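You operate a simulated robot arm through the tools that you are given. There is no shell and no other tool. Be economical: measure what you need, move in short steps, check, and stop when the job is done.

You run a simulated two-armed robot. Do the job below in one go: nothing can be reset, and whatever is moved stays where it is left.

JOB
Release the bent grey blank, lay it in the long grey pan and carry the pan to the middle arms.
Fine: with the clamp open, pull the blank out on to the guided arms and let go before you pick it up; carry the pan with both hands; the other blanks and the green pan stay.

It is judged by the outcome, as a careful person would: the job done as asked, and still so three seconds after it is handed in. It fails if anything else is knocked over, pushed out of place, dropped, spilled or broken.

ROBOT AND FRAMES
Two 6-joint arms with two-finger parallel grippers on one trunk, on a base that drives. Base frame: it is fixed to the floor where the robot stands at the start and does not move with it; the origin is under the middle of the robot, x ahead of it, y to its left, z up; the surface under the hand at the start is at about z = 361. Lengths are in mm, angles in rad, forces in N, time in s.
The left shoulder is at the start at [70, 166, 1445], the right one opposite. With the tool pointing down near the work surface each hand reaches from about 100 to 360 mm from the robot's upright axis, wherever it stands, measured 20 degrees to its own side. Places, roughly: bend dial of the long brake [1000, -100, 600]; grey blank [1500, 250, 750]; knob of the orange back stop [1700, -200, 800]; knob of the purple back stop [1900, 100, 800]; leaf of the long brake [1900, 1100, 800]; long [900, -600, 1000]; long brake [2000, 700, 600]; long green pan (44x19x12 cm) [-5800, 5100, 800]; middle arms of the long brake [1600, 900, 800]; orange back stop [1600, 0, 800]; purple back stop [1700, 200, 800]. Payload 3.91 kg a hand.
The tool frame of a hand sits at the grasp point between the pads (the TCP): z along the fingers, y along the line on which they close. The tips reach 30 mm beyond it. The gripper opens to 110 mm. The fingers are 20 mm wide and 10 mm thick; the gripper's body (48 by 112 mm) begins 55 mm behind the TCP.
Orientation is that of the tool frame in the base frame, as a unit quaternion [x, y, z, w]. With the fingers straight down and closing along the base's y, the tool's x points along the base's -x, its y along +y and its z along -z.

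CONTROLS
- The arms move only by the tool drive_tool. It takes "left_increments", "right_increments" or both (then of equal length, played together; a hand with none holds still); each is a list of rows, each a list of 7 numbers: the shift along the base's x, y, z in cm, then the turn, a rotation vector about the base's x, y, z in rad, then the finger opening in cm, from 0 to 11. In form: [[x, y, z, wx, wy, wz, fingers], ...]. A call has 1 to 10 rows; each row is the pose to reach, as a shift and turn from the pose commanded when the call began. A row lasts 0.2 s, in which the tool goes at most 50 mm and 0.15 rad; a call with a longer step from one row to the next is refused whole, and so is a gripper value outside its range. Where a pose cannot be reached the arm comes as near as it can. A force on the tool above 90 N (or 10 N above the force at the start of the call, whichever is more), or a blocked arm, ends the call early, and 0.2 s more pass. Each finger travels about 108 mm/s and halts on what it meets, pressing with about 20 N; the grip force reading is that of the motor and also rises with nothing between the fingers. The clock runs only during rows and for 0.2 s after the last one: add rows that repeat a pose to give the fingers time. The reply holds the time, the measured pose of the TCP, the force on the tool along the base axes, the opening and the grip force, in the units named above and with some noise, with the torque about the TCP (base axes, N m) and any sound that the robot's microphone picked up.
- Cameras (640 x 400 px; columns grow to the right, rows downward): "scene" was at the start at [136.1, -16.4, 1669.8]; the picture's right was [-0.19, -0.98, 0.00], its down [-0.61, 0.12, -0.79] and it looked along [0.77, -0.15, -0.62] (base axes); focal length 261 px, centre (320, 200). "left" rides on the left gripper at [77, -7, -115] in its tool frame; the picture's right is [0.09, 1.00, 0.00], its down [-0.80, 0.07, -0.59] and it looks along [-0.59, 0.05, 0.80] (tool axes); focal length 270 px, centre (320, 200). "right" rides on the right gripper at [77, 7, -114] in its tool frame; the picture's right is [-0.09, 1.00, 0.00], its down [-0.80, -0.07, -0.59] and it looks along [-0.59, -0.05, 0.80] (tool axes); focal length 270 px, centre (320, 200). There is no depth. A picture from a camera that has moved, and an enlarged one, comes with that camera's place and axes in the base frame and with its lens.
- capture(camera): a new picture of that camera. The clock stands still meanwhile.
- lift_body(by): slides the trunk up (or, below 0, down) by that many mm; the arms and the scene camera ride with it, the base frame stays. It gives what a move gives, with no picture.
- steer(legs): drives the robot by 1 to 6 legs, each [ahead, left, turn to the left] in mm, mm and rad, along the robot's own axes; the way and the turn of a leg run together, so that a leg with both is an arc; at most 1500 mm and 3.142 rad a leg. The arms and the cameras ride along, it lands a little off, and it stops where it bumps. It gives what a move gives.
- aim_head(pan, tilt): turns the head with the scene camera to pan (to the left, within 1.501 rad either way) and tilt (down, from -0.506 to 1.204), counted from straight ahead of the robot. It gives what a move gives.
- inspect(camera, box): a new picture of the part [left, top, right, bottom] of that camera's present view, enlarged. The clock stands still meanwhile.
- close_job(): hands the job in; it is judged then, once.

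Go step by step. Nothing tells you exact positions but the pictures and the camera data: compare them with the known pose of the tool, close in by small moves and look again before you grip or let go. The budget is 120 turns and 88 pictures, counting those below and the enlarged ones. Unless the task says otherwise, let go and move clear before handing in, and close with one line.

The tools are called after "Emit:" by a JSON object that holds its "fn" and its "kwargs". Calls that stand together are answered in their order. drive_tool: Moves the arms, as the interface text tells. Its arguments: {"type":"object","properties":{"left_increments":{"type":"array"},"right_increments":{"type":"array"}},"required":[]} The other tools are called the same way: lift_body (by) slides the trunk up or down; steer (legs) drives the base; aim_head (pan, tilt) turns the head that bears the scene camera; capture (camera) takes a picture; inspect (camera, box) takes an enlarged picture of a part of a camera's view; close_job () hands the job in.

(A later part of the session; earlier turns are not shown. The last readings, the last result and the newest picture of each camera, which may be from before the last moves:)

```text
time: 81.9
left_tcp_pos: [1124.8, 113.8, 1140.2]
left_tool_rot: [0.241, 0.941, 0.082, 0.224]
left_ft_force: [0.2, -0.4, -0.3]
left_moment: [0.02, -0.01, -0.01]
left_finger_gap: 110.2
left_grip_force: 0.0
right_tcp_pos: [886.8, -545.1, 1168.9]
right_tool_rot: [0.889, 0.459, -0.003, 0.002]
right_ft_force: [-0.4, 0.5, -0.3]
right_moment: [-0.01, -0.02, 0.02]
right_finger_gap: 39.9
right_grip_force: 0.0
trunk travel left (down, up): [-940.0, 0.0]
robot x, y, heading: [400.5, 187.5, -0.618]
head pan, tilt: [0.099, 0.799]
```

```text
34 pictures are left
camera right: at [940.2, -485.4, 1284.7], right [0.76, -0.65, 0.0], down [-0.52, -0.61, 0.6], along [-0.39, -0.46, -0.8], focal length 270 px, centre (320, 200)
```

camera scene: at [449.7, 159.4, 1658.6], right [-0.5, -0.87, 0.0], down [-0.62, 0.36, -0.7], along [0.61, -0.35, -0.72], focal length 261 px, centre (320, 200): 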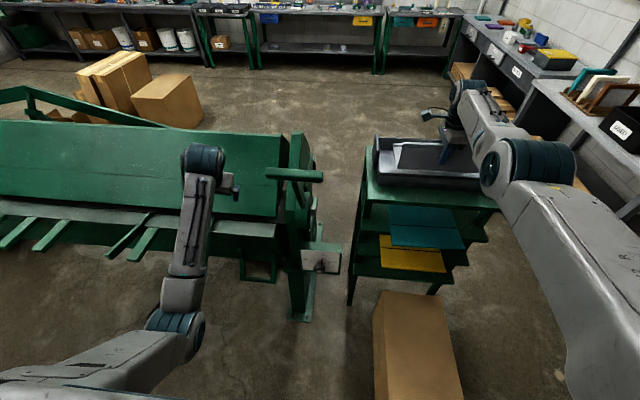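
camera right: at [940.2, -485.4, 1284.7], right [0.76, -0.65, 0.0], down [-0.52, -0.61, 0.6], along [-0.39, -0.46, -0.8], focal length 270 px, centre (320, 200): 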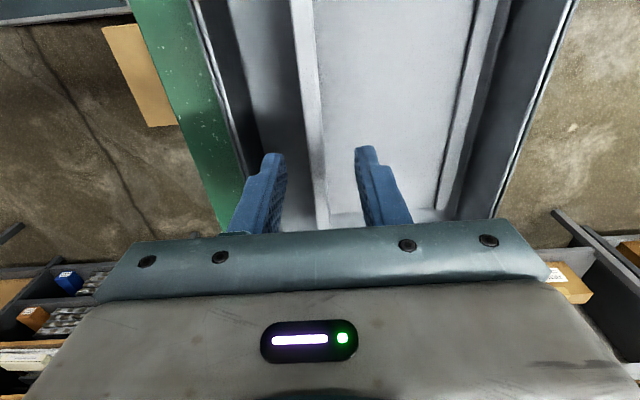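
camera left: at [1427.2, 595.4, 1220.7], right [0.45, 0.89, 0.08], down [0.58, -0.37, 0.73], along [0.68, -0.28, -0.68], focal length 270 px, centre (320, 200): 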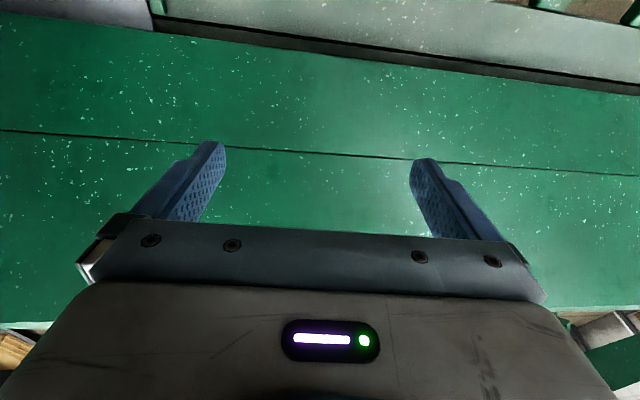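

The blank is lying in the pan, flange up. I'll back away, bring both hands to a compact fingers-down pose, and look right for the way around to the rear of the rack.

Emit:
{"fn": "steer", "kwargs": {"legs": [[-165, 0, 0]]}}

Emit:
{"fn": "drive_tool", "kwargs": {"left_increments": [[0, 0, -2, -0.005, 0.12, -0.028, 11], [0, 0, -4, -0.01, 0.24, -0.056, 11], [0, 0, -6, -0.015, 0.36, -0.084, 11], [0, 0, -8, -0.02, 0.477, -0.112, 11], [-1.5, -2.1, -9, -0.02, 0.477, -0.112, 11], [-3, -4.2, -10, -0.02, 0.477, -0.112, 11], [-3, -4.2, -10, -0.02, 0.477, -0.112, 11], [-3, -4.2, -10, -0.02, 0.477, -0.112, 11], [-3, -4.2, -10, -0.02, 0.477, -0.112, 11], [-3, -4.2, -10, -0.02, 0.477, -0.112, 11]], "right_increments": [[-1, 0.7, -1.5, 0, 0, 0.15, 4], [-2.2, 1.6, -3, 0, 0, 0.3, 5], [-4, 2.8, -4.5, 0, 0, 0.45, 7], [-5.5, 3.9, -6, 0, 0, 0.6, 9], [-7, 5, -7.5, 0, 0, 0.75, 11], [-8.5, 6, -9, 0, 0, 0.9, 11], [-10, 7.1, -10.5, 0, 0, 1.05, 11], [-11, 7.8, -11.5, 0, 0, 1.2, 11], [-12, 8.5, -12.5, 0, 0, 1.35, 11], [-12, 8.5, -12.5, 0, 0, 1.5, 11]]}}

Emit:
{"fn": "aim_head", "kwargs": {"pan": -1.2, "tilt": 0.7}}

Emit:
{"fn": "capture", "kwargs": {"camera": "scene"}}

```text
time: 83.4
left_tcp_pos: [994.1, 207.0, 1138.3]
left_tool_rot: [0.241, 0.941, 0.083, 0.224]
left_ft_force: [0.5, 0.8, -0.2]
left_moment: [0.02, 0.01, 0.02]
left_finger_gap: 109.9
left_grip_force: 0.0
right_tcp_pos: [756.6, -451.2, 1167.1]
right_tool_rot: [0.889, 0.458, -0.004, 0.001]
right_ft_force: [1.0, 0.5, -0.6]
right_moment: [0.0, 0.04, -0.02]
right_finger_gap: 39.8
right_grip_force: 0.0
trunk travel left (down, up): [-940.0, 0.0]
robot x, y, heading: [268.5, 277.4, -0.617]
head pan, tilt: [0.099, 0.799]
```

```text
time: 85.6
left_tcp_pos: [961.6, 168.3, 1040.7]
left_tool_rot: [0.303, 0.953, 0.001, 0.004]
left_ft_force: [-0.3, 0.2, -0.4]
left_moment: [-0.02, 0.01, 0.01]
left_finger_gap: 110.0
left_grip_force: 0.1
right_tcp_pos: [634.3, -364.8, 1046.3]
right_tool_rot: [0.337, 0.941, -0.001, 0.004]
right_ft_force: [-0.5, -0.1, 0.3]
right_moment: [-0.01, 0.04, 0.01]
right_finger_gap: 109.8
right_grip_force: 0.1
trunk travel left (down, up): [-940.0, 0.0]
robot x, y, heading: [266.9, 277.2, -0.627]
head pan, tilt: [0.099, 0.799]
```

```text
time: 87.0
left_tcp_pos: [961.6, 167.3, 1038.9]
left_tool_rot: [0.303, 0.953, 0.001, 0.003]
left_ft_force: [0.1, 0.5, 1.1]
left_moment: [-0.01, -0.02, 0.01]
left_finger_gap: 110.0
left_grip_force: 0.1
right_tcp_pos: [634.9, -364.5, 1044.4]
right_tool_rot: [0.339, 0.941, 0.0, 0.003]
right_ft_force: [-0.7, 0.0, -0.4]
right_moment: [0.02, 0.04, -0.02]
right_finger_gap: 109.9
right_grip_force: 0.0
trunk travel left (down, up): [-940.0, 0.0]
robot x, y, heading: [264.5, 279.2, -0.624]
head pan, tilt: [-1.201, 0.7]
```

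```text
33 pictures are left
camera scene: at [288.9, 167.8, 1666.8], right [-0.97, 0.25, 0.0], down [0.16, 0.62, -0.76], along [-0.19, -0.74, -0.64], focal length 261 px, centre (320, 200)
```

scene: 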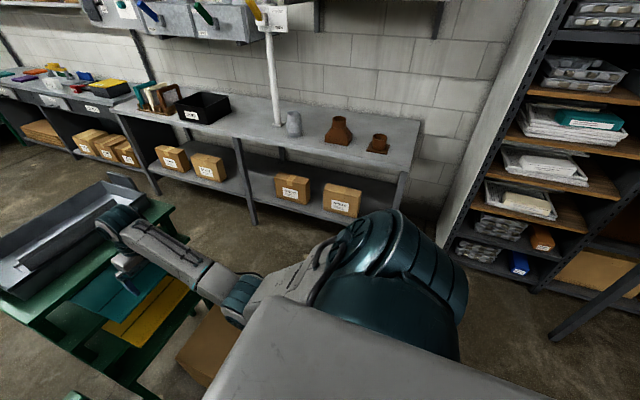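

The lane on the right between the rack and the bench is about 0.85 m wide and free. I'll bring the hands in and go around.

Emit:
{"fn": "drive_tool", "kwargs": {"left_increments": [[-2.1, -3, 0, 0, 0, 0, 11], [-4.2, -6, 0, 0, 0, 0, 11], [-6.3, -9, 0, 0, 0, 0, 11]], "right_increments": [[2.1, 3, 0, 0, 0, 0.03, 11], [4.2, 6, 0, 0, 0, 0.06, 11], [6.3, 9, 0, 0, 0, 0.07, 11]]}}

Emit:
{"fn": "steer", "kwargs": {"legs": [[0, -1025, 0]]}}

Emit:
{"fn": "aim_head", "kwargs": {"pan": 0, "tilt": 0.65}}

Emit:
{"fn": "capture", "kwargs": {"camera": "scene"}}

```text
time: 87.8
left_tcp_pos: [896.7, 76.5, 1040.9]
left_tool_rot: [0.303, 0.953, 0.002, 0.003]
left_ft_force: [-0.2, 0.3, -0.2]
left_moment: [0.04, -0.01, -0.01]
left_finger_gap: 110.1
left_grip_force: 0.1
right_tcp_pos: [698.4, -275.0, 1046.3]
right_tool_rot: [0.306, 0.952, -0.001, 0.003]
right_ft_force: [-0.4, -0.1, -0.6]
right_moment: [0.0, -0.02, -0.02]
right_finger_gap: 110.1
right_grip_force: 0.0
trunk travel left (down, up): [-940.0, 0.0]
robot x, y, heading: [269.2, 278.6, -0.623]
head pan, tilt: [-1.201, 0.7]
```

```text
time: 93.0
left_tcp_pos: [321.8, -734.0, 1041.2]
left_tool_rot: [0.298, 0.955, 0.0, 0.003]
left_ft_force: [0.5, 0.7, 0.0]
left_moment: [-0.01, 0.01, -0.01]
left_finger_gap: 109.9
left_grip_force: 0.0
right_tcp_pos: [127.6, -1086.7, 1045.8]
right_tool_rot: [0.3, 0.954, 0.0, 0.004]
right_ft_force: [0.5, 0.1, 0.0]
right_moment: [0.01, 0.01, -0.01]
right_finger_gap: 110.0
right_grip_force: 0.0
trunk travel left (down, up): [-940.0, 0.0]
robot x, y, heading: [-313.3, -535.5, -0.608]
head pan, tilt: [-1.201, 0.7]
```

```text
time: 94.4
left_tcp_pos: [320.7, -734.2, 1040.9]
left_tool_rot: [0.298, 0.954, 0.001, 0.003]
left_ft_force: [1.3, 0.5, 0.5]
left_moment: [0.01, -0.01, 0.02]
left_finger_gap: 110.1
left_grip_force: 0.0
right_tcp_pos: [126.8, -1088.1, 1045.5]
right_tool_rot: [0.299, 0.954, 0.0, 0.003]
right_ft_force: [0.4, 0.1, -0.7]
right_moment: [0.03, -0.02, 0.01]
right_finger_gap: 110.2
right_grip_force: 0.0
trunk travel left (down, up): [-940.0, 0.0]
robot x, y, heading: [-310.7, -536.6, -0.612]
head pan, tilt: [0.0, 0.649]
```

```text
32 pictures are left
camera scene: at [-196.6, -616.7, 1671.2], right [-0.57, -0.82, 0.0], down [-0.5, 0.35, -0.8], along [0.65, -0.46, -0.6], focal length 261 px, centre (320, 200)
```

scene: 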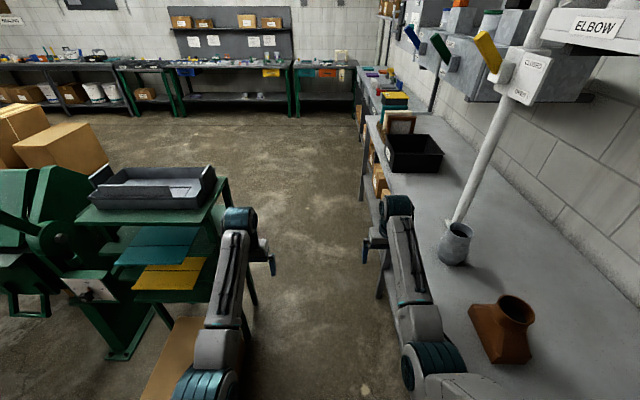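

The pan with the blank looks settled. The lane ahead is clear; I'll ease slightly left, drive past the rack into the open floor behind it, and turn around by the left.

Emit:
{"fn": "steer", "kwargs": {"legs": [[0, 50, 0], [1000, 0, 0], [900, 0, 0]]}}

Emit:
{"fn": "steer", "kwargs": {"legs": [[0, 0, 1.57], [0, 0, 1.56]]}}

Emit:
{"fn": "aim_head", "kwargs": {"pan": -0.6, "tilt": 0.6}}

Emit:
{"fn": "capture", "kwargs": {"camera": "scene"}}

```text
time: 104.5
left_tcp_pos: [1899.0, -1788.0, 1040.8]
left_tool_rot: [0.299, 0.954, 0.001, 0.004]
left_ft_force: [-0.4, 0.1, 0.1]
left_moment: [-0.02, 0.01, 0.03]
left_finger_gap: 109.9
left_grip_force: 0.0
right_tcp_pos: [1703.8, -2140.5, 1047.1]
right_tool_rot: [0.301, 0.954, 0.001, 0.003]
right_ft_force: [0.2, -0.2, -0.5]
right_moment: [-0.02, 0.02, -0.01]
right_finger_gap: 109.9
right_grip_force: 0.1
trunk travel left (down, up): [-940.0, 0.0]
robot x, y, heading: [1269.2, -1590.0, -0.614]
head pan, tilt: [0.0, 0.649]
```

```text
time: 112.5
left_tcp_pos: [643.4, -1374.6, 1041.6]
left_tool_rot: [0.95, -0.311, -0.003, 0.0]
left_ft_force: [-1.1, 0.4, 0.1]
left_moment: [0.02, 0.03, -0.01]
left_finger_gap: 110.0
left_grip_force: 0.1
right_tcp_pos: [848.9, -1028.0, 1046.0]
right_tool_rot: [0.95, -0.313, -0.004, 0.0]
right_ft_force: [0.4, -0.4, -0.2]
right_moment: [0.02, 0.0, -0.05]
right_finger_gap: 110.1
right_grip_force: 0.0
trunk travel left (down, up): [-940.0, 0.0]
robot x, y, heading: [1268.9, -1588.8, 2.499]
head pan, tilt: [0.0, 0.649]
```

```text
time: 113.5
left_tcp_pos: [643.3, -1375.2, 1040.6]
left_tool_rot: [0.95, -0.311, -0.004, 0.001]
left_ft_force: [0.3, 0.0, -1.1]
left_moment: [0.0, 0.0, 0.03]
left_finger_gap: 109.7
left_grip_force: 0.0
right_tcp_pos: [848.5, -1027.7, 1046.3]
right_tool_rot: [0.95, -0.313, -0.003, -0.001]
right_ft_force: [0.1, 0.4, -0.2]
right_moment: [0.02, 0.0, -0.02]
right_finger_gap: 110.0
right_grip_force: 0.0
trunk travel left (down, up): [-940.0, 0.0]
robot x, y, heading: [1266.0, -1589.7, 2.502]
head pan, tilt: [-0.6, 0.6]
```

```text
31 pictures are left
camera scene: at [1200.7, -1476.5, 1675.5], right [0.95, 0.33, 0.0], down [0.18, -0.53, -0.82], along [-0.27, 0.78, -0.57], focal length 261 px, centre (320, 200)
```

scene: 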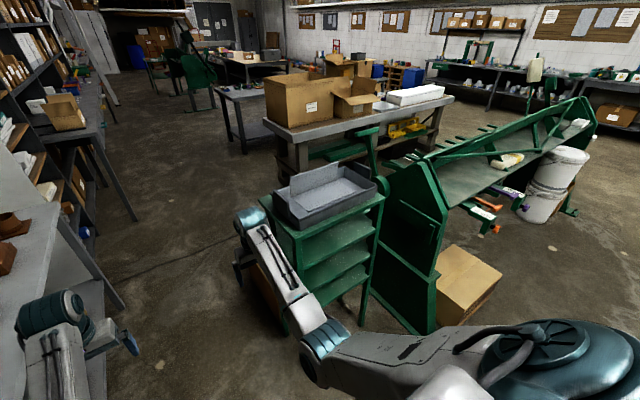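

I'm behind the rack now, facing the pan. I'll strafe right to centre on it, fix the heading, and look again.

Emit:
{"fn": "steer", "kwargs": {"legs": [[0, -600, 0.02]]}}

Emit:
{"fn": "aim_head", "kwargs": {"pan": 0, "tilt": 0.75}}

Emit:
{"fn": "inspect", "kwargs": {"camera": "scene", "box": [180, 70, 460, 290]}}

Emit:
{"fn": "capture", "kwargs": {"camera": "left"}}

Emit:
{"fn": "capture", "kwargs": {"camera": "right"}}

```text
time: 116.9
left_tcp_pos: [994.6, -898.4, 1041.6]
left_tool_rot: [0.953, -0.302, -0.003, 0.001]
left_ft_force: [-0.7, 0.3, 1.4]
left_moment: [0.05, -0.01, -0.01]
left_finger_gap: 110.2
left_grip_force: 0.0
right_tcp_pos: [1191.5, -547.7, 1047.5]
right_tool_rot: [0.953, -0.303, -0.004, 0.0]
right_ft_force: [0.4, 0.4, 0.7]
right_moment: [0.03, 0.01, 0.02]
right_finger_gap: 110.3
right_grip_force: 0.0
trunk travel left (down, up): [-940.0, 0.0]
robot x, y, heading: [1628.0, -1102.3, 2.523]
head pan, tilt: [-0.6, 0.6]
```

```text
time: 117.9
left_tcp_pos: [995.7, -898.1, 1040.6]
left_tool_rot: [0.954, -0.301, -0.004, 0.0]
left_ft_force: [-0.6, 0.7, 0.4]
left_moment: [0.01, -0.02, 0.02]
left_finger_gap: 110.1
left_grip_force: 0.2
right_tcp_pos: [1191.3, -547.5, 1046.3]
right_tool_rot: [0.953, -0.303, -0.004, 0.0]
right_ft_force: [0.2, 0.3, 0.0]
right_moment: [-0.02, 0.0, 0.0]
right_finger_gap: 109.8
right_grip_force: 0.1
trunk travel left (down, up): [-940.0, 0.0]
robot x, y, heading: [1624.2, -1101.1, 2.524]
head pan, tilt: [0.0, 0.75]
```

```text
1.82 times, centred on (320, 180) of scene
camera zoom: at [1517.6, -1022.7, 1662.6], right [0.58, 0.81, 0.0], down [0.56, -0.4, -0.73], along [-0.6, 0.42, -0.68], focal length 474 px, centre (320, 236)
```

zoom: 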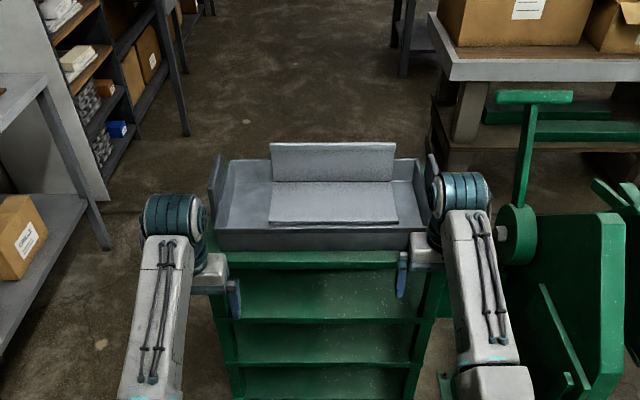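

```text
29 pictures are left
camera left: at [1062.0, -936.5, 1155.5], right [-0.5, -0.87, 0.0], down [-0.69, 0.4, 0.6], along [-0.52, 0.3, -0.8], focal length 270 px, centre (320, 200)
```

left: 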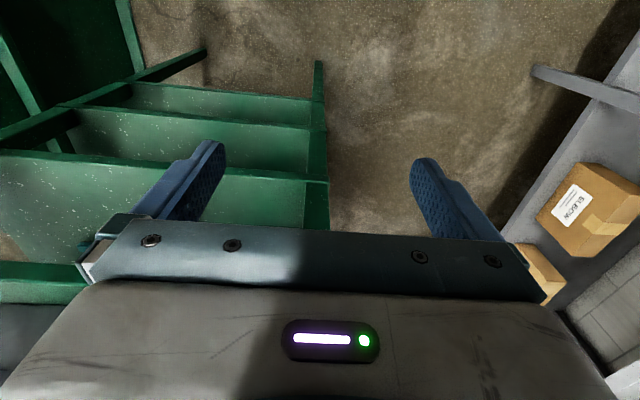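

```text
28 pictures are left
camera right: at [1253.2, -598.1, 1161.3], right [-0.65, -0.76, 0.0], down [-0.61, 0.52, 0.6], along [-0.46, 0.39, -0.8], focal length 270 px, centre (320, 200)
```

right: 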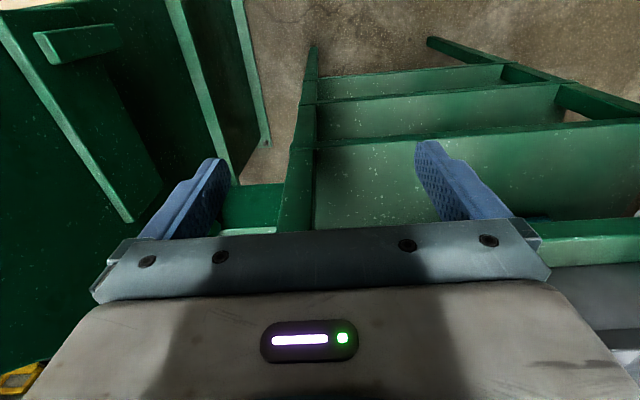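

I place the pan at A 972–1195, L −152…245, rim near z 1085, with upright handle plates at both ends rising to about z 1150. I'll back up 100 mm, stretch both hands out at handle height, then look before driving in.

Emit:
{"fn": "steer", "kwargs": {"legs": [[-100, 0, 0]]}}

Emit:
{"fn": "drive_tool", "kwargs": {"left_increments": [[-3.3, 2.3, 1.2, 0, 0, 0, 8], [-6.5, 4.6, 2.8, 0, 0, 0, 7], [-9.8, 7, 4.8, 0, 0, 0, 7], [-13, 9.3, 7, 0, 0, 0, 7], [-16.3, 11.6, 9, 0, 0, 0, 7], [-16.3, 11.6, 9, 0, 0, 0, 7]], "right_increments": [[-2.5, 1.9, 1.2, 0, 0, 0, 8], [-4.9, 3.9, 2.8, 0, 0, 0, 7], [-7.4, 5.8, 4.6, 0, 0, 0, 7], [-9.8, 7.8, 6.6, 0, 0, 0, 7], [-12.3, 9.7, 8.4, 0, 0, 0, 7], [-12.3, 9.7, 8.4, 0, 0, 0, 7]]}}

Emit:
{"fn": "capture", "kwargs": {"camera": "left"}}

Emit:
{"fn": "capture", "kwargs": {"camera": "right"}}

```text
time: 119.0
left_tcp_pos: [1072.7, -954.4, 1037.8]
left_tool_rot: [0.953, -0.302, 0.0, 0.001]
left_ft_force: [-0.4, 0.2, 0.2]
left_moment: [-0.01, -0.02, -0.01]
left_finger_gap: 109.9
left_grip_force: 0.0
right_tcp_pos: [1269.4, -602.9, 1043.2]
right_tool_rot: [0.953, -0.304, -0.001, 0.001]
right_ft_force: [-0.7, 0.1, -0.4]
right_moment: [-0.03, -0.01, -0.02]
right_finger_gap: 110.1
right_grip_force: 0.1
trunk travel left (down, up): [-940.0, 0.0]
robot x, y, heading: [1709.0, -1163.4, 2.521]
head pan, tilt: [0.0, 0.75]
```

```text
time: 120.4
left_tcp_pos: [913.1, -839.7, 1131.2]
left_tool_rot: [0.954, -0.301, -0.004, 0.0]
left_ft_force: [0.6, 0.4, 0.1]
left_moment: [-0.01, 0.0, 0.0]
left_finger_gap: 70.1
left_grip_force: 0.1
right_tcp_pos: [1150.8, -505.9, 1131.5]
right_tool_rot: [0.953, -0.303, -0.005, 0.0]
right_ft_force: [0.3, -0.6, 0.0]
right_moment: [0.01, -0.03, 0.01]
right_finger_gap: 70.2
right_grip_force: 0.2
trunk travel left (down, up): [-940.0, 0.0]
robot x, y, heading: [1704.8, -1154.3, 2.523]
head pan, tilt: [0.0, 0.75]
```

```text
27 pictures are left
camera left: at [979.9, -877.9, 1246.3], right [-0.5, -0.86, 0.0], down [-0.69, 0.4, 0.6], along [-0.52, 0.3, -0.8], focal length 270 px, centre (320, 200)
```

left: 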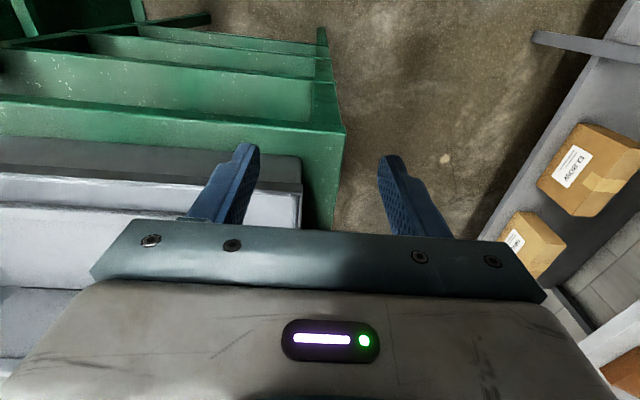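

```text
26 pictures are left
camera right: at [1212.4, -558.2, 1245.8], right [-0.65, -0.76, 0.0], down [-0.61, 0.52, 0.6], along [-0.46, 0.39, -0.8], focal length 270 px, centre (320, 200)
```

right: 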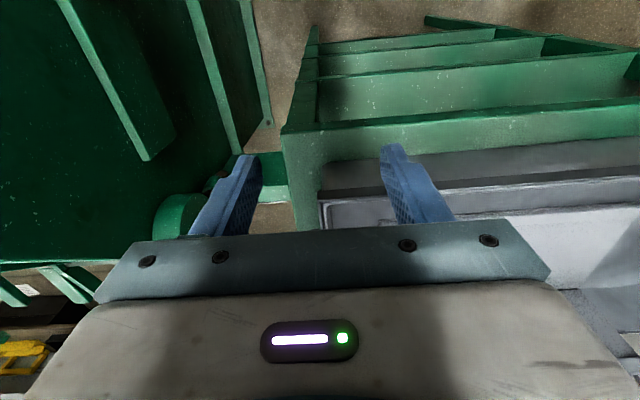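

Emit:
{"fn": "inspect", "kwargs": {"camera": "scene", "box": [210, 70, 430, 220]}}

```text
2.67 times, centred on (320, 145) of scene
camera zoom: at [1599.7, -1081.1, 1662.7], right [0.58, 0.81, 0.0], down [0.56, -0.4, -0.73], along [-0.6, 0.42, -0.68], focal length 695 px, centre (320, 347)
```

zoom: 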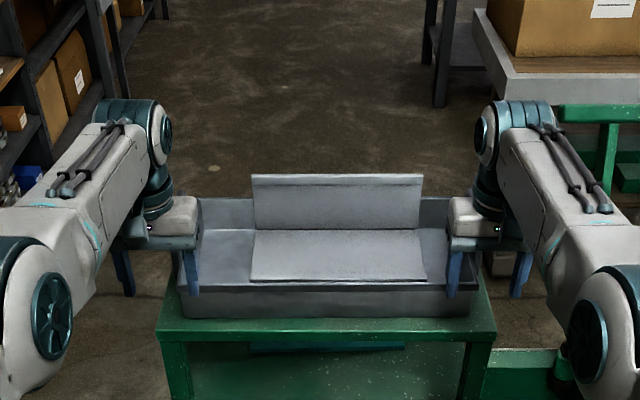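

Both hands straddle the handle-plate lines (L≈−156 and 250). I'll drive in to the middle of the plates and check.

Emit:
{"fn": "steer", "kwargs": {"legs": [[147, 0, 0]]}}

Emit:
{"fn": "capture", "kwargs": {"camera": "left"}}

Emit:
{"fn": "capture", "kwargs": {"camera": "right"}}

Emit:
{"fn": "inspect", "kwargs": {"camera": "scene", "box": [210, 70, 430, 220]}}

```text
time: 121.8
left_tcp_pos: [795.9, -751.8, 1133.4]
left_tool_rot: [0.953, -0.304, -0.004, 0.0]
left_ft_force: [-0.4, 0.0, -0.4]
left_moment: [0.03, 0.0, -0.02]
left_finger_gap: 69.9
left_grip_force: 0.1
right_tcp_pos: [1036.6, -421.7, 1132.4]
right_tool_rot: [0.952, -0.306, -0.004, -0.001]
right_ft_force: [0.4, 0.9, -0.1]
right_moment: [0.01, 0.0, 0.0]
right_finger_gap: 69.7
right_grip_force: 0.0
trunk travel left (down, up): [-940.0, 0.0]
robot x, y, heading: [1584.1, -1071.6, 2.52]
head pan, tilt: [0.0, 0.75]
```

```text
24 pictures are left
camera left: at [863.7, -791.1, 1247.9], right [-0.51, -0.86, 0.0], down [-0.69, 0.41, 0.6], along [-0.52, 0.3, -0.8], focal length 270 px, centre (320, 200)
```

left: 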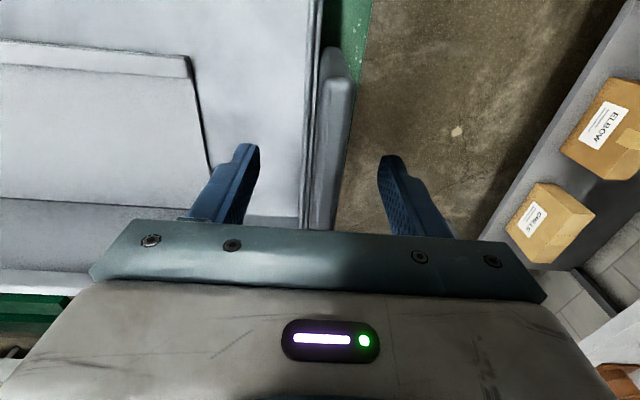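

```text
23 pictures are left
camera right: at [1097.5, -472.6, 1247.0], right [-0.65, -0.76, 0.0], down [-0.6, 0.52, 0.6], along [-0.46, 0.39, -0.8], focal length 270 px, centre (320, 200)
```

right: 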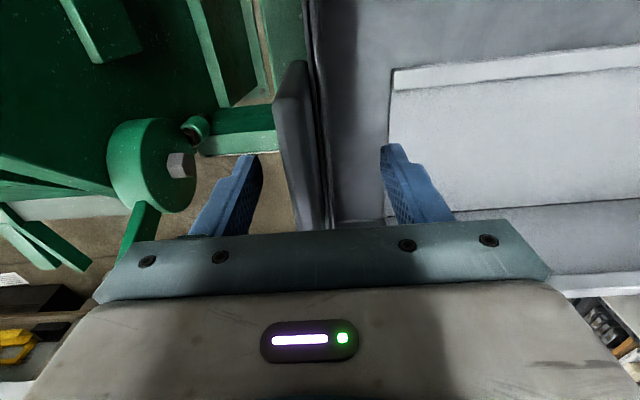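

```text
2.67 times, centred on (320, 145) of scene
camera zoom: at [1483.2, -997.3, 1663.1], right [0.58, 0.81, 0.0], down [0.55, -0.4, -0.73], along [-0.6, 0.43, -0.68], focal length 695 px, centre (320, 347)
```

zoom: 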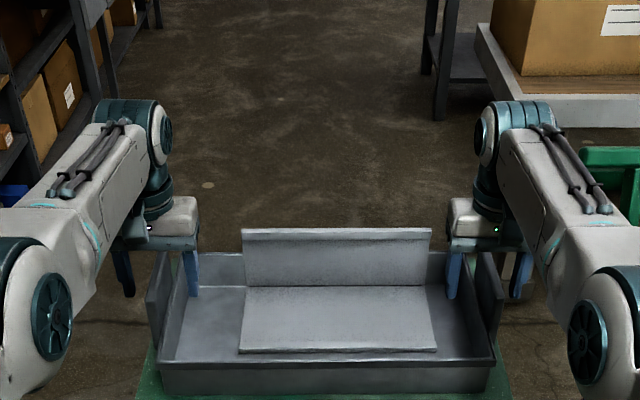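

Both plates are between the fingers. I'll close both hands.

Emit:
{"fn": "drive_tool", "kwargs": {"left_increments": [[0, 0, 0, 0, 0, 0, 5], [0, 0, 0, 0, 0, 0, 3], [0, 0, 0, 0, 0, 0, 1], [0, 0, 0, 0, 0, 0, 0], [0, 0, 0, 0, 0, 0, 0]], "right_increments": [[0, 0, 0, 0, 0, 0, 5], [0, 0, 0, 0, 0, 0, 3], [0, 0, 0, 0, 0, 0, 1], [0, 0, 0, 0, 0, 0, 0], [0, 0, 0, 0, 0, 0, 0]]}}

Emit:
{"fn": "inspect", "kwargs": {"camera": "scene", "box": [210, 70, 430, 220]}}

```text
time: 123.0
left_tcp_pos: [792.1, -754.2, 1130.2]
left_tool_rot: [0.954, -0.301, -0.003, 0.003]
left_ft_force: [-24.0, -32.1, 0.2]
left_moment: [-0.15, -0.49, -0.05]
left_finger_gap: 14.6
left_grip_force: 20.1
right_tcp_pos: [1036.9, -414.7, 1129.8]
right_tool_rot: [0.951, -0.309, -0.003, -0.002]
right_ft_force: [26.3, 30.9, -0.2]
right_moment: [-0.09, -0.28, 0.4]
right_finger_gap: 15.5
right_grip_force: 19.4
trunk travel left (down, up): [-940.0, 0.0]
robot x, y, heading: [1587.3, -1073.8, 2.523]
head pan, tilt: [0.0, 0.75]
```

```text
2.67 times, centred on (320, 145) of scene
camera zoom: at [1479.5, -994.6, 1662.6], right [0.58, 0.81, 0.0], down [0.55, -0.4, -0.73], along [-0.59, 0.43, -0.68], focal length 695 px, centre (320, 347)
```

zoom: 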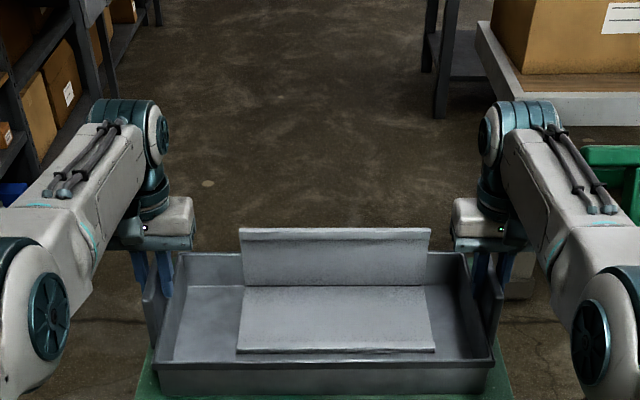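

Both hands hold; they're pulled about 40 N outward. I'll ease each hand outward a few mm and lift a little.

Emit:
{"fn": "drive_tool", "kwargs": {"left_increments": [[-0.25, -0.35, 0, 0, 0, 0, 0], [-0.25, -0.35, 0.6, 0, 0, 0, 0], [-0.25, -0.35, 1.2, 0, 0, 0, 0]], "right_increments": [[0.25, 0.35, 0, 0, 0, 0, 0], [0.25, 0.35, 0.6, 0, 0, 0, 0], [0.25, 0.35, 1.2, 0, 0, 0, 0]]}}

```text
time: 123.8
left_tcp_pos: [789.0, -754.5, 1142.0]
left_tool_rot: [0.953, -0.304, -0.003, 0.001]
left_ft_force: [-15.9, -19.2, -3.6]
left_moment: [0.18, -0.41, 0.16]
left_finger_gap: 14.3
left_grip_force: 20.1
right_tcp_pos: [1035.9, -413.8, 1140.8]
right_tool_rot: [0.952, -0.307, -0.003, -0.001]
right_ft_force: [16.5, 20.0, -7.0]
right_moment: [0.33, -0.09, 0.43]
right_finger_gap: 14.2
right_grip_force: 20.9
trunk travel left (down, up): [-940.0, 0.0]
robot x, y, heading: [1584.0, -1071.9, 2.524]
head pan, tilt: [0.0, 0.75]
```

Emit:
{"fn": "drive_tool", "kwargs": {"left_increments": [[-0.2, -0.3, 0.7, 0, 0, 0, 0], [-0.2, -0.3, 1.4, 0, 0, 0, 0], [-0.2, -0.3, 2.1, 0, 0, 0, 0], [-0.2, -0.3, 2.6, 0, 0, 0, 0]], "right_increments": [[0.2, 0.3, 0.7, 0, 0, 0, 0], [0.2, 0.3, 1.4, 0, 0, 0, 0], [0.2, 0.3, 2.1, 0, 0, 0, 0], [0.2, 0.3, 2.6, 0, 0, 0, 0]]}}

Emit:
{"fn": "inspect", "kwargs": {"camera": "scene", "box": [210, 70, 430, 220]}}

```text
time: 124.8
left_tcp_pos: [790.2, -753.9, 1166.9]
left_tool_rot: [0.952, -0.305, -0.001, -0.001]
left_ft_force: [1.4, 5.5, -3.6]
left_moment: [0.31, 0.12, 0.39]
left_finger_gap: 13.9
left_grip_force: 19.9
right_tcp_pos: [1035.7, -413.2, 1166.1]
right_tool_rot: [0.952, -0.305, -0.004, 0.001]
right_ft_force: [-1.6, -4.8, -6.9]
right_moment: [0.2, -0.62, 0.36]
right_finger_gap: 14.0
right_grip_force: 19.5
trunk travel left (down, up): [-940.0, 0.0]
robot x, y, heading: [1583.8, -1072.5, 2.519]
head pan, tilt: [0.0, 0.75]
```

```text
2.67 times, centred on (320, 145) of scene
camera zoom: at [1477.0, -992.6, 1662.3], right [0.58, 0.81, 0.0], down [0.56, -0.4, -0.73], along [-0.59, 0.43, -0.68], focal length 695 px, centre (320, 347)
```

zoom: 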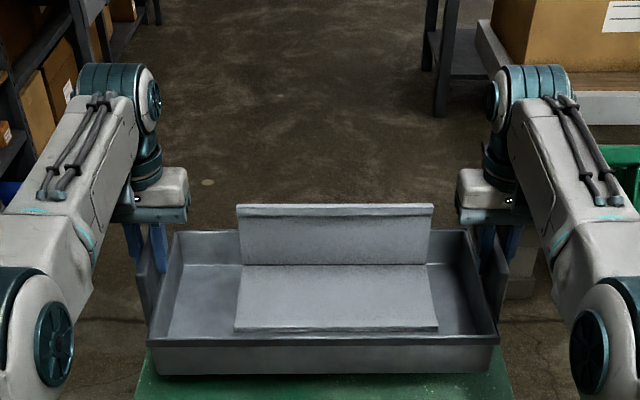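

The pan is lifted level with the blank inside and the sideways stress is gone. I'll back away from the rack, bring the pan in lower and closer, and check it.

Emit:
{"fn": "steer", "kwargs": {"legs": [[-400, 0, 0]]}}

Emit:
{"fn": "drive_tool", "kwargs": {"left_increments": [[1.6, -1.15, -1.5, 0, 0, 0, 0], [3.3, -2.3, -3, 0, 0, 0, 0], [4.9, -3.5, -4.5, 0, 0, 0, 0], [6.5, -4.6, -6, 0, 0, 0, 0], [8.2, -5.8, -7.5, 0, 0, 0, 0], [9.8, -6.9, -9, 0, 0, 0, 0], [11.4, -8.1, -10.5, 0, 0, 0, 0], [13.1, -9.2, -12, 0, 0, 0, 0]], "right_increments": [[1.6, -1.15, -1.5, 0, 0, 0, 0], [3.3, -2.3, -3, 0, 0, 0, 0], [4.9, -3.5, -4.5, 0, 0, 0, 0], [6.5, -4.6, -6, 0, 0, 0, 0], [8.2, -5.8, -7.5, 0, 0, 0, 0], [9.8, -6.9, -9, 0, 0, 0, 0], [11.4, -8.1, -10.5, 0, 0, 0, 0], [13.1, -9.2, -12, 0, 0, 0, 0]]}}

Emit:
{"fn": "aim_head", "kwargs": {"pan": -0.9, "tilt": 0.6}}

Emit:
{"fn": "capture", "kwargs": {"camera": "scene"}}

```text
time: 127.3
left_tcp_pos: [1110.5, -985.9, 1165.3]
left_tool_rot: [0.953, -0.304, 0.0, 0.001]
left_ft_force: [15.8, 24.1, -4.4]
left_moment: [0.29, -0.36, 0.37]
left_finger_gap: 13.8
left_grip_force: 20.2
right_tcp_pos: [1353.5, -645.2, 1164.2]
right_tool_rot: [0.953, -0.304, -0.001, 0.001]
right_ft_force: [-16.0, -24.1, -7.8]
right_moment: [0.19, -0.13, 0.39]
right_finger_gap: 14.0
right_grip_force: 20.1
trunk travel left (down, up): [-940.0, 0.0]
robot x, y, heading: [1908.9, -1307.9, 2.52]
head pan, tilt: [0.0, 0.75]
```

```text
time: 129.1
left_tcp_pos: [1242.8, -1080.9, 1047.1]
left_tool_rot: [0.953, -0.304, -0.002, -0.001]
left_ft_force: [2.6, 4.8, -2.6]
left_moment: [0.28, -0.17, 0.43]
left_finger_gap: 14.0
left_grip_force: 20.1
right_tcp_pos: [1489.4, -739.4, 1048.6]
right_tool_rot: [0.953, -0.304, -0.005, 0.001]
right_ft_force: [-2.1, -5.5, -7.7]
right_moment: [0.43, -0.48, 0.25]
right_finger_gap: 13.9
right_grip_force: 20.2
trunk travel left (down, up): [-940.0, 0.0]
robot x, y, heading: [1910.9, -1306.0, 2.522]
head pan, tilt: [0.0, 0.75]
```

```text
time: 130.3
left_tcp_pos: [1241.8, -1080.2, 1047.1]
left_tool_rot: [0.953, -0.304, -0.001, 0.0]
left_ft_force: [9.5, 15.8, -2.4]
left_moment: [0.38, -0.22, 0.42]
left_finger_gap: 14.0
left_grip_force: 20.1
right_tcp_pos: [1487.0, -738.3, 1047.1]
right_tool_rot: [0.953, -0.303, -0.004, 0.002]
right_ft_force: [-9.3, -15.6, -7.5]
right_moment: [0.34, -0.42, 0.3]
right_finger_gap: 13.8
right_grip_force: 20.0
trunk travel left (down, up): [-940.0, 0.0]
robot x, y, heading: [1910.2, -1303.0, 2.52]
head pan, tilt: [-0.901, 0.6]
```

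```text
19 pictures are left
camera scene: at [1863.8, -1185.1, 1675.3], right [1.0, 0.05, 0.0], down [0.03, -0.57, -0.82], along [-0.04, 0.82, -0.57], focal length 261 px, centre (320, 200)
```

scene: 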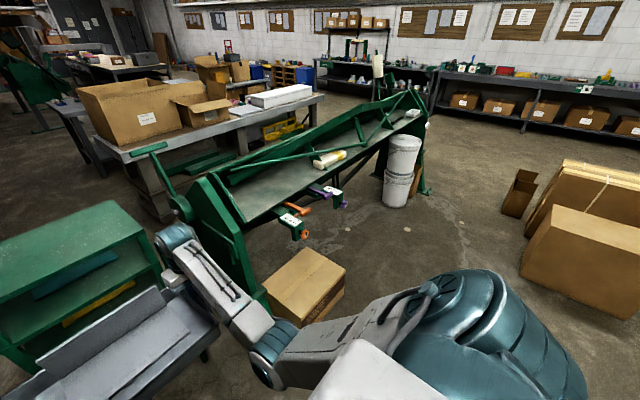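

There's open space all round here. I'll turn right 180° with the pan.

Emit:
{"fn": "steer", "kwargs": {"legs": [[0, 0, -1.57], [0, 0, -1.568]]}}

Emit:
{"fn": "aim_head", "kwargs": {"pan": 0, "tilt": 0.8}}

Emit:
{"fn": "capture", "kwargs": {"camera": "scene"}}

```text
time: 138.3
left_tcp_pos: [2576.8, -1528.7, 1048.6]
left_tool_rot: [0.306, 0.952, 0.0, 0.001]
left_ft_force: [-15.2, -25.0, -3.0]
left_moment: [-0.36, 0.31, 0.37]
left_finger_gap: 14.1
left_grip_force: 19.9
right_tcp_pos: [2329.3, -1869.6, 1047.7]
right_tool_rot: [0.305, 0.952, 0.002, 0.003]
right_ft_force: [15.5, 24.8, -8.1]
right_moment: [-0.22, 0.28, 0.27]
right_finger_gap: 14.1
right_grip_force: 20.1
trunk travel left (down, up): [-940.0, 0.0]
robot x, y, heading: [1914.4, -1307.7, -0.626]
head pan, tilt: [-0.901, 0.6]
```

```text
time: 139.5
left_tcp_pos: [2575.2, -1529.7, 1046.3]
left_tool_rot: [0.305, 0.952, 0.0, 0.001]
left_ft_force: [-0.4, -2.1, -3.1]
left_moment: [-0.38, -0.08, 0.46]
left_finger_gap: 14.4
left_grip_force: 19.6
right_tcp_pos: [2329.9, -1869.8, 1047.0]
right_tool_rot: [0.305, 0.952, 0.001, 0.003]
right_ft_force: [-0.1, 3.4, -7.4]
right_moment: [-0.29, 0.73, 0.28]
right_finger_gap: 14.3
right_grip_force: 20.4
trunk travel left (down, up): [-940.0, 0.0]
robot x, y, heading: [1911.1, -1300.3, -0.626]
head pan, tilt: [0.0, 0.799]
```

```text
18 pictures are left
camera scene: at [2019.1, -1381.8, 1658.4], right [-0.58, -0.81, 0.0], down [-0.58, 0.42, -0.7], along [0.56, -0.41, -0.72], focal length 261 px, centre (320, 200)
```

scene: 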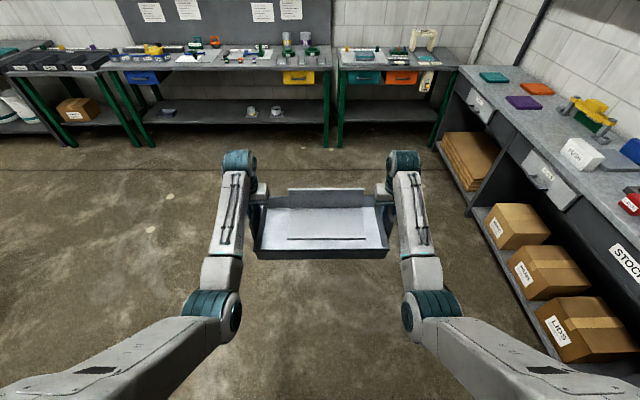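

Pan is steady. I'll strafe to the lane beside the rack, then back through it.

Emit:
{"fn": "steer", "kwargs": {"legs": [[0, -600, 0.01]]}}

Emit:
{"fn": "steer", "kwargs": {"legs": [[-750, 0, 0]]}}

```text
time: 142.9
left_tcp_pos: [2222.3, -2017.7, 1047.1]
left_tool_rot: [0.308, 0.952, 0.0, 0.002]
left_ft_force: [-1.4, -4.1, -3.0]
left_moment: [-0.14, 0.43, 0.38]
left_finger_gap: 14.2
left_grip_force: 20.2
right_tcp_pos: [1974.5, -2359.2, 1047.4]
right_tool_rot: [0.307, 0.952, 0.001, 0.003]
right_ft_force: [1.3, 4.7, -8.2]
right_moment: [-0.63, 0.28, 0.26]
right_finger_gap: 14.1
right_grip_force: 20.1
trunk travel left (down, up): [-940.0, 0.0]
robot x, y, heading: [1555.3, -1792.8, -0.629]
head pan, tilt: [0.0, 0.799]
```

```text
time: 147.0
left_tcp_pos: [1621.0, -1582.7, 1046.4]
left_tool_rot: [0.309, 0.951, -0.001, 0.001]
left_ft_force: [1.2, -1.8, -2.4]
left_moment: [-0.16, 0.26, 0.42]
left_finger_gap: 13.9
left_grip_force: 20.0
right_tcp_pos: [1372.7, -1924.8, 1046.7]
right_tool_rot: [0.308, 0.951, 0.002, 0.003]
right_ft_force: [-0.8, 2.0, -8.3]
right_moment: [-0.53, 0.4, 0.29]
right_finger_gap: 13.8
right_grip_force: 19.9
trunk travel left (down, up): [-940.0, 0.0]
robot x, y, heading: [955.4, -1352.9, -0.631]
head pan, tilt: [0.0, 0.799]
```

On track at L≈−555. I'll continue backing out past the rack.

Emit:
{"fn": "steer", "kwargs": {"legs": [[-750, 0, 0.012], [-760, 0, 0]]}}

Emit:
{"fn": "capture", "kwargs": {"camera": "scene"}}

```text
time: 154.7
left_tcp_pos: [396.3, -705.5, 1047.8]
left_tool_rot: [0.295, 0.956, -0.001, 0.0]
left_ft_force: [1.3, -2.0, -2.5]
left_moment: [-0.17, 0.14, 0.38]
left_finger_gap: 14.1
left_grip_force: 19.9
right_tcp_pos: [157.9, -1051.4, 1045.8]
right_tool_rot: [0.293, 0.956, 0.002, 0.003]
right_ft_force: [-0.5, 0.6, -7.1]
right_moment: [-0.46, 0.5, 0.26]
right_finger_gap: 14.0
right_grip_force: 20.0
trunk travel left (down, up): [-940.0, 0.0]
robot x, y, heading: [-278.1, -493.7, -0.599]
head pan, tilt: [0.0, 0.799]
```

```text
17 pictures are left
camera scene: at [-163.3, -570.2, 1658.2], right [-0.57, -0.82, 0.0], down [-0.59, 0.41, -0.7], along [0.57, -0.39, -0.72], focal length 261 px, centre (320, 200)
```

scene: 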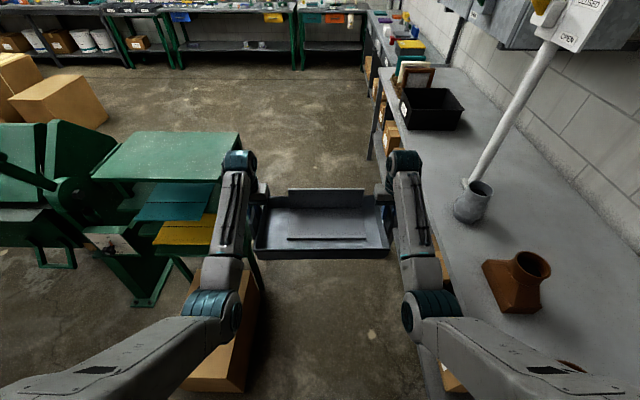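

Back in front. I'll straighten the heading, draw the pan in and down a little, then strafe left along the lane to the middle arms.

Emit:
{"fn": "steer", "kwargs": {"legs": [[0, 0, -0.02]]}}

Emit:
{"fn": "drive_tool", "kwargs": {"left_increments": [[-1.6, 1.15, -1.4, 0, 0, 0, 0], [-3.2, 2.3, -2.8, 0, 0, 0, 0], [-4.9, 3.45, -4.2, 0, 0, 0, 0], [-6.5, 4.6, -5.5, 0, 0, 0, 0]], "right_increments": [[-1.6, 1.15, -1.4, 0, 0, 0, 0], [-3.2, 2.3, -2.8, 0, 0, 0, 0], [-4.9, 3.45, -4.2, 0, 0, 0, 0], [-6.5, 4.6, -5.5, 0, 0, 0, 0]]}}

Emit:
{"fn": "steer", "kwargs": {"legs": [[10, 940, 0]]}}

```text
time: 155.5
left_tcp_pos: [390.7, -716.8, 1047.3]
left_tool_rot: [0.305, 0.952, -0.001, 0.001]
left_ft_force: [0.5, -1.4, -3.7]
left_moment: [-0.01, 0.31, 0.38]
left_finger_gap: 13.6
left_grip_force: 20.4
right_tcp_pos: [146.1, -1059.1, 1046.8]
right_tool_rot: [0.304, 0.953, 0.002, 0.002]
right_ft_force: [-0.3, 1.3, -7.0]
right_moment: [-0.6, 0.3, 0.25]
right_finger_gap: 13.6
right_grip_force: 19.9
trunk travel left (down, up): [-940.0, 0.0]
robot x, y, heading: [-278.1, -497.2, -0.624]
head pan, tilt: [0.0, 0.799]
```

```text
time: 156.5
left_tcp_pos: [323.5, -669.7, 993.0]
left_tool_rot: [0.305, 0.952, -0.002, 0.002]
left_ft_force: [-1.8, -6.9, -4.1]
left_moment: [0.15, -0.27, 0.44]
left_finger_gap: 14.4
left_grip_force: 20.6
right_tcp_pos: [78.8, -1013.7, 991.3]
right_tool_rot: [0.304, 0.953, 0.003, 0.004]
right_ft_force: [1.7, 7.3, -5.4]
right_moment: [-0.12, 0.51, 0.41]
right_finger_gap: 14.0
right_grip_force: 20.0
trunk travel left (down, up): [-940.0, 0.0]
robot x, y, heading: [-275.2, -493.4, -0.624]
head pan, tilt: [0.0, 0.799]
```

```text
time: 161.4
left_tcp_pos: [886.4, 89.2, 991.7]
left_tool_rot: [0.309, 0.951, -0.001, 0.001]
left_ft_force: [-15.4, -24.2, -4.5]
left_moment: [0.05, 0.02, 0.42]
left_finger_gap: 14.4
left_grip_force: 20.1
right_tcp_pos: [639.5, -252.8, 990.8]
right_tool_rot: [0.307, 0.952, 0.002, 0.002]
right_ft_force: [16.0, 24.7, -5.5]
right_moment: [-0.12, 0.21, 0.42]
right_finger_gap: 14.3
right_grip_force: 19.8
trunk travel left (down, up): [-940.0, 0.0]
robot x, y, heading: [290.1, 267.1, -0.632]
head pan, tilt: [0.0, 0.799]
```

I'll raise the pan slightly for clearance over the guides and continue left to the middle arms (centre about L 1657).

Emit:
{"fn": "drive_tool", "kwargs": {"left_increments": [[0, 0, 1.2, 0, 0, 0, 0], [0, 0, 2.4, 0, 0, 0, 0]], "right_increments": [[0, 0, 1.2, 0, 0, 0, 0], [0, 0, 2.4, 0, 0, 0, 0]]}}

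Emit:
{"fn": "steer", "kwargs": {"legs": [[30, 300, 0.014], [0, 700, 0], [0, 285, 0]]}}

Emit:
{"fn": "capture", "kwargs": {"camera": "scene"}}

```text
time: 162.0
left_tcp_pos: [884.9, 88.7, 1015.5]
left_tool_rot: [0.308, 0.951, -0.001, 0.002]
left_ft_force: [1.9, -1.3, -3.7]
left_moment: [0.16, 0.17, 0.46]
left_finger_gap: 14.0
left_grip_force: 20.1
right_tcp_pos: [639.7, -252.7, 1014.7]
right_tool_rot: [0.306, 0.952, 0.002, 0.003]
right_ft_force: [-1.4, 0.9, -7.1]
right_moment: [-0.43, 0.29, 0.41]
right_finger_gap: 14.1
right_grip_force: 19.5
trunk travel left (down, up): [-940.0, 0.0]
robot x, y, heading: [285.1, 268.2, -0.626]
head pan, tilt: [0.0, 0.799]
```

```text
time: 169.1
left_tcp_pos: [1650.3, 1135.6, 1016.8]
left_tool_rot: [0.297, 0.955, 0.0, 0.001]
left_ft_force: [5.4, 2.7, -4.5]
left_moment: [0.13, -0.13, 0.44]
left_finger_gap: 14.4
left_grip_force: 19.6
right_tcp_pos: [1413.0, 787.6, 1015.1]
right_tool_rot: [0.295, 0.955, 0.003, 0.003]
right_ft_force: [-4.5, -3.0, -7.3]
right_moment: [-0.37, 0.46, 0.41]
right_finger_gap: 14.2
right_grip_force: 20.2
trunk travel left (down, up): [-940.0, 0.0]
robot x, y, heading: [1050.2, 1304.8, -0.605]
head pan, tilt: [0.0, 0.799]
```

```text
16 pictures are left
camera scene: at [1157.5, 1225.2, 1658.4], right [-0.57, -0.82, 0.0], down [-0.59, 0.41, -0.7], along [0.57, -0.39, -0.72], focal length 261 px, centre (320, 200)
```

scene: 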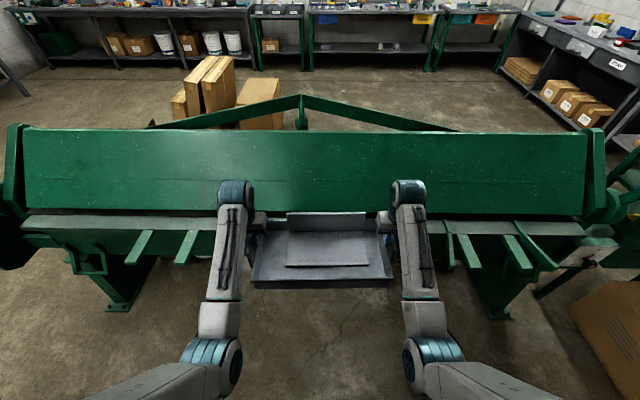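

The arms sit at L≈1508, 1657 and 1815; the pan centre is near 1668. I'll straighten the heading and advance so the pan sits over the middle arms.

Emit:
{"fn": "steer", "kwargs": {"legs": [[0, 0, -0.013], [113, 0, 0]]}}

Emit:
{"fn": "inspect", "kwargs": {"camera": "scene", "box": [200, 160, 440, 320]}}

Emit:
{"fn": "capture", "kwargs": {"camera": "left"}}

Emit:
{"fn": "capture", "kwargs": {"camera": "right"}}

```text
time: 170.6
left_tcp_pos: [1739.8, 1064.4, 1016.6]
left_tool_rot: [0.303, 0.953, -0.002, 0.003]
left_ft_force: [1.7, -0.1, -4.8]
left_moment: [0.02, -0.16, 0.43]
left_finger_gap: 14.1
left_grip_force: 19.0
right_tcp_pos: [1498.1, 719.8, 1017.8]
right_tool_rot: [0.301, 0.954, 0.001, 0.004]
right_ft_force: [-2.2, 1.1, -6.2]
right_moment: [-0.31, 0.52, 0.41]
right_finger_gap: 14.1
right_grip_force: 19.6
trunk travel left (down, up): [-940.0, 0.0]
robot x, y, heading: [1141.5, 1237.8, -0.62]
head pan, tilt: [0.0, 0.799]
```

```text
2.50 times, centred on (320, 240) of scene
camera zoom: at [1248.0, 1162.5, 1658.9], right [-0.58, -0.81, 0.0], down [-0.58, 0.41, -0.7], along [0.57, -0.4, -0.72], focal length 652 px, centre (320, 100)
```

zoom: 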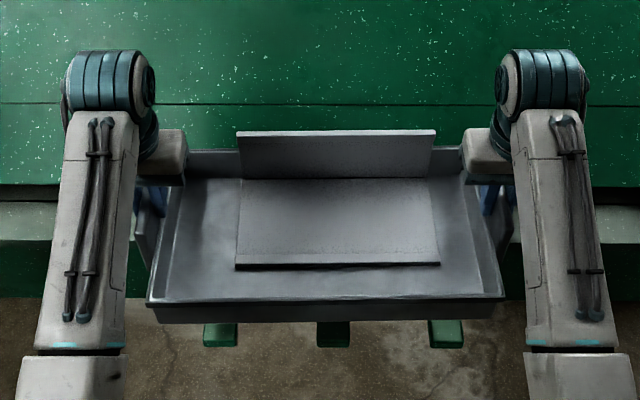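

```text
14 pictures are left
camera left: at [1672.6, 1104.2, 1131.7], right [0.5, 0.86, 0.0], down [0.69, -0.4, 0.6], along [0.52, -0.3, -0.8], focal length 270 px, centre (320, 200)
```

left: 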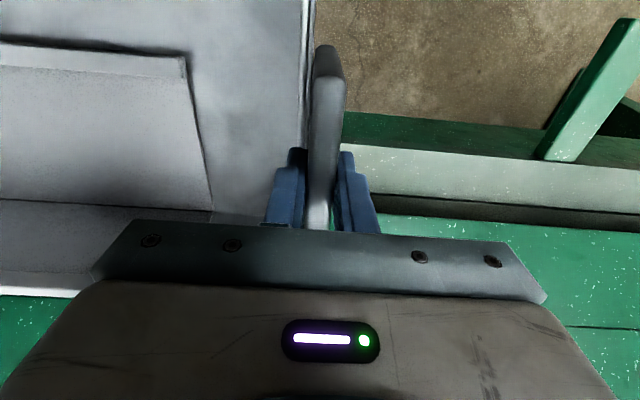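

```text
13 pictures are left
camera right: at [1439.8, 768.7, 1131.9], right [0.65, 0.76, 0.01], down [0.61, -0.52, 0.6], along [0.46, -0.38, -0.8], focal length 270 px, centre (320, 200)
```

right: 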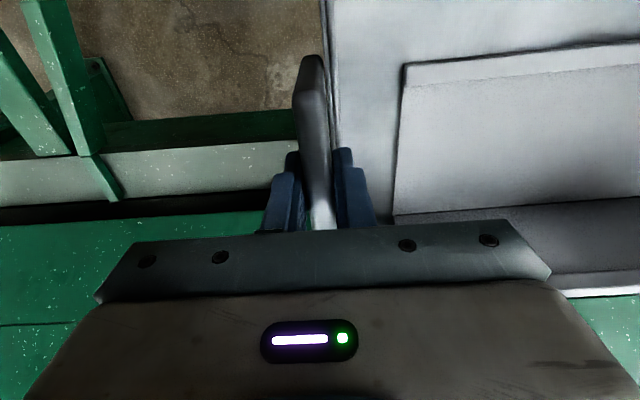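

The pan is centred over the three arms. I'll lower it with both hands together, first 65 mm.

Emit:
{"fn": "drive_tool", "kwargs": {"left_increments": [[0, 0, -2, 0, 0, 0, 0], [0, 0, -4, 0, 0, 0, 0], [0, 0, -5.5, 0, 0, 0, 0], [0, 0, -6.5, 0, 0, 0, 0]], "right_increments": [[0, 0, -2, 0, 0, 0, 0], [0, 0, -4, 0, 0, 0, 0], [0, 0, -5.5, 0, 0, 0, 0], [0, 0, -6.5, 0, 0, 0, 0]]}}

Emit:
{"fn": "drive_tool", "kwargs": {"left_increments": [[0, 0, -0.5, 0, 0, 0, 0], [0, 0, -1, 0, 0, 0, 0]], "right_increments": [[0, 0, -0.5, 0, 0, 0, 0], [0, 0, -1, 0, 0, 0, 0]]}}

```text
time: 171.6
left_tcp_pos: [1743.4, 1062.1, 950.1]
left_tool_rot: [0.303, 0.953, -0.001, 0.002]
left_ft_force: [1.9, 0.0, -4.9]
left_moment: [0.16, -0.43, 0.38]
left_finger_gap: 13.6
left_grip_force: 20.5
right_tcp_pos: [1499.6, 719.0, 951.3]
right_tool_rot: [0.302, 0.953, 0.003, 0.002]
right_ft_force: [-1.8, -0.8, -6.5]
right_moment: [-0.17, 0.61, 0.35]
right_finger_gap: 14.0
right_grip_force: 20.0
trunk travel left (down, up): [-940.0, 0.0]
robot x, y, heading: [1144.9, 1233.6, -0.62]
head pan, tilt: [0.0, 0.799]
```

```text
time: 172.2
left_tcp_pos: [1742.6, 1061.3, 940.8]
left_tool_rot: [0.303, 0.953, -0.001, 0.001]
left_ft_force: [2.2, -0.3, -5.2]
left_moment: [0.12, -0.35, 0.39]
left_finger_gap: 14.0
left_grip_force: 19.4
right_tcp_pos: [1500.3, 718.1, 941.1]
right_tool_rot: [0.301, 0.954, 0.003, 0.001]
right_ft_force: [-2.8, -0.9, -5.1]
right_moment: [-0.14, 0.56, 0.4]
right_finger_gap: 14.0
right_grip_force: 20.3
trunk travel left (down, up): [-940.0, 0.0]
robot x, y, heading: [1143.1, 1237.0, -0.617]
head pan, tilt: [0.0, 0.799]
```

Still carrying full weight; I'll continue in small steps.

Emit:
{"fn": "drive_tool", "kwargs": {"left_increments": [[0, 0, -0.4, 0, 0, 0, 0], [0, 0, -0.8, 0, 0, 0, 0]], "right_increments": [[0, 0, -0.4, 0, 0, 0, 0], [0, 0, -0.8, 0, 0, 0, 0]]}}

Emit:
{"fn": "inspect", "kwargs": {"camera": "scene", "box": [200, 160, 440, 320]}}

```text
time: 172.8
left_tcp_pos: [1741.9, 1061.6, 934.2]
left_tool_rot: [0.303, 0.953, 0.0, 0.002]
left_ft_force: [5.0, 3.8, -4.3]
left_moment: [0.11, -0.09, 0.42]
left_finger_gap: 14.3
left_grip_force: 20.0
right_tcp_pos: [1500.3, 717.7, 931.7]
right_tool_rot: [0.302, 0.953, 0.002, 0.001]
right_ft_force: [-4.2, -4.1, -6.1]
right_moment: [-0.34, 0.44, 0.42]
right_finger_gap: 14.0
right_grip_force: 20.2
trunk travel left (down, up): [-940.0, 0.0]
robot x, y, heading: [1141.3, 1239.6, -0.616]
head pan, tilt: [0.0, 0.799]
```

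```text
2.50 times, centred on (320, 240) of scene
camera zoom: at [1251.8, 1159.4, 1658.4], right [-0.58, -0.81, 0.0], down [-0.59, 0.42, -0.7], along [0.57, -0.4, -0.72], focal length 652 px, centre (320, 100)
```

zoom: 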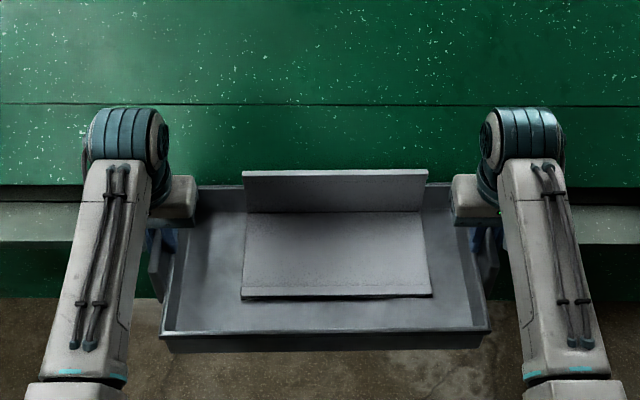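

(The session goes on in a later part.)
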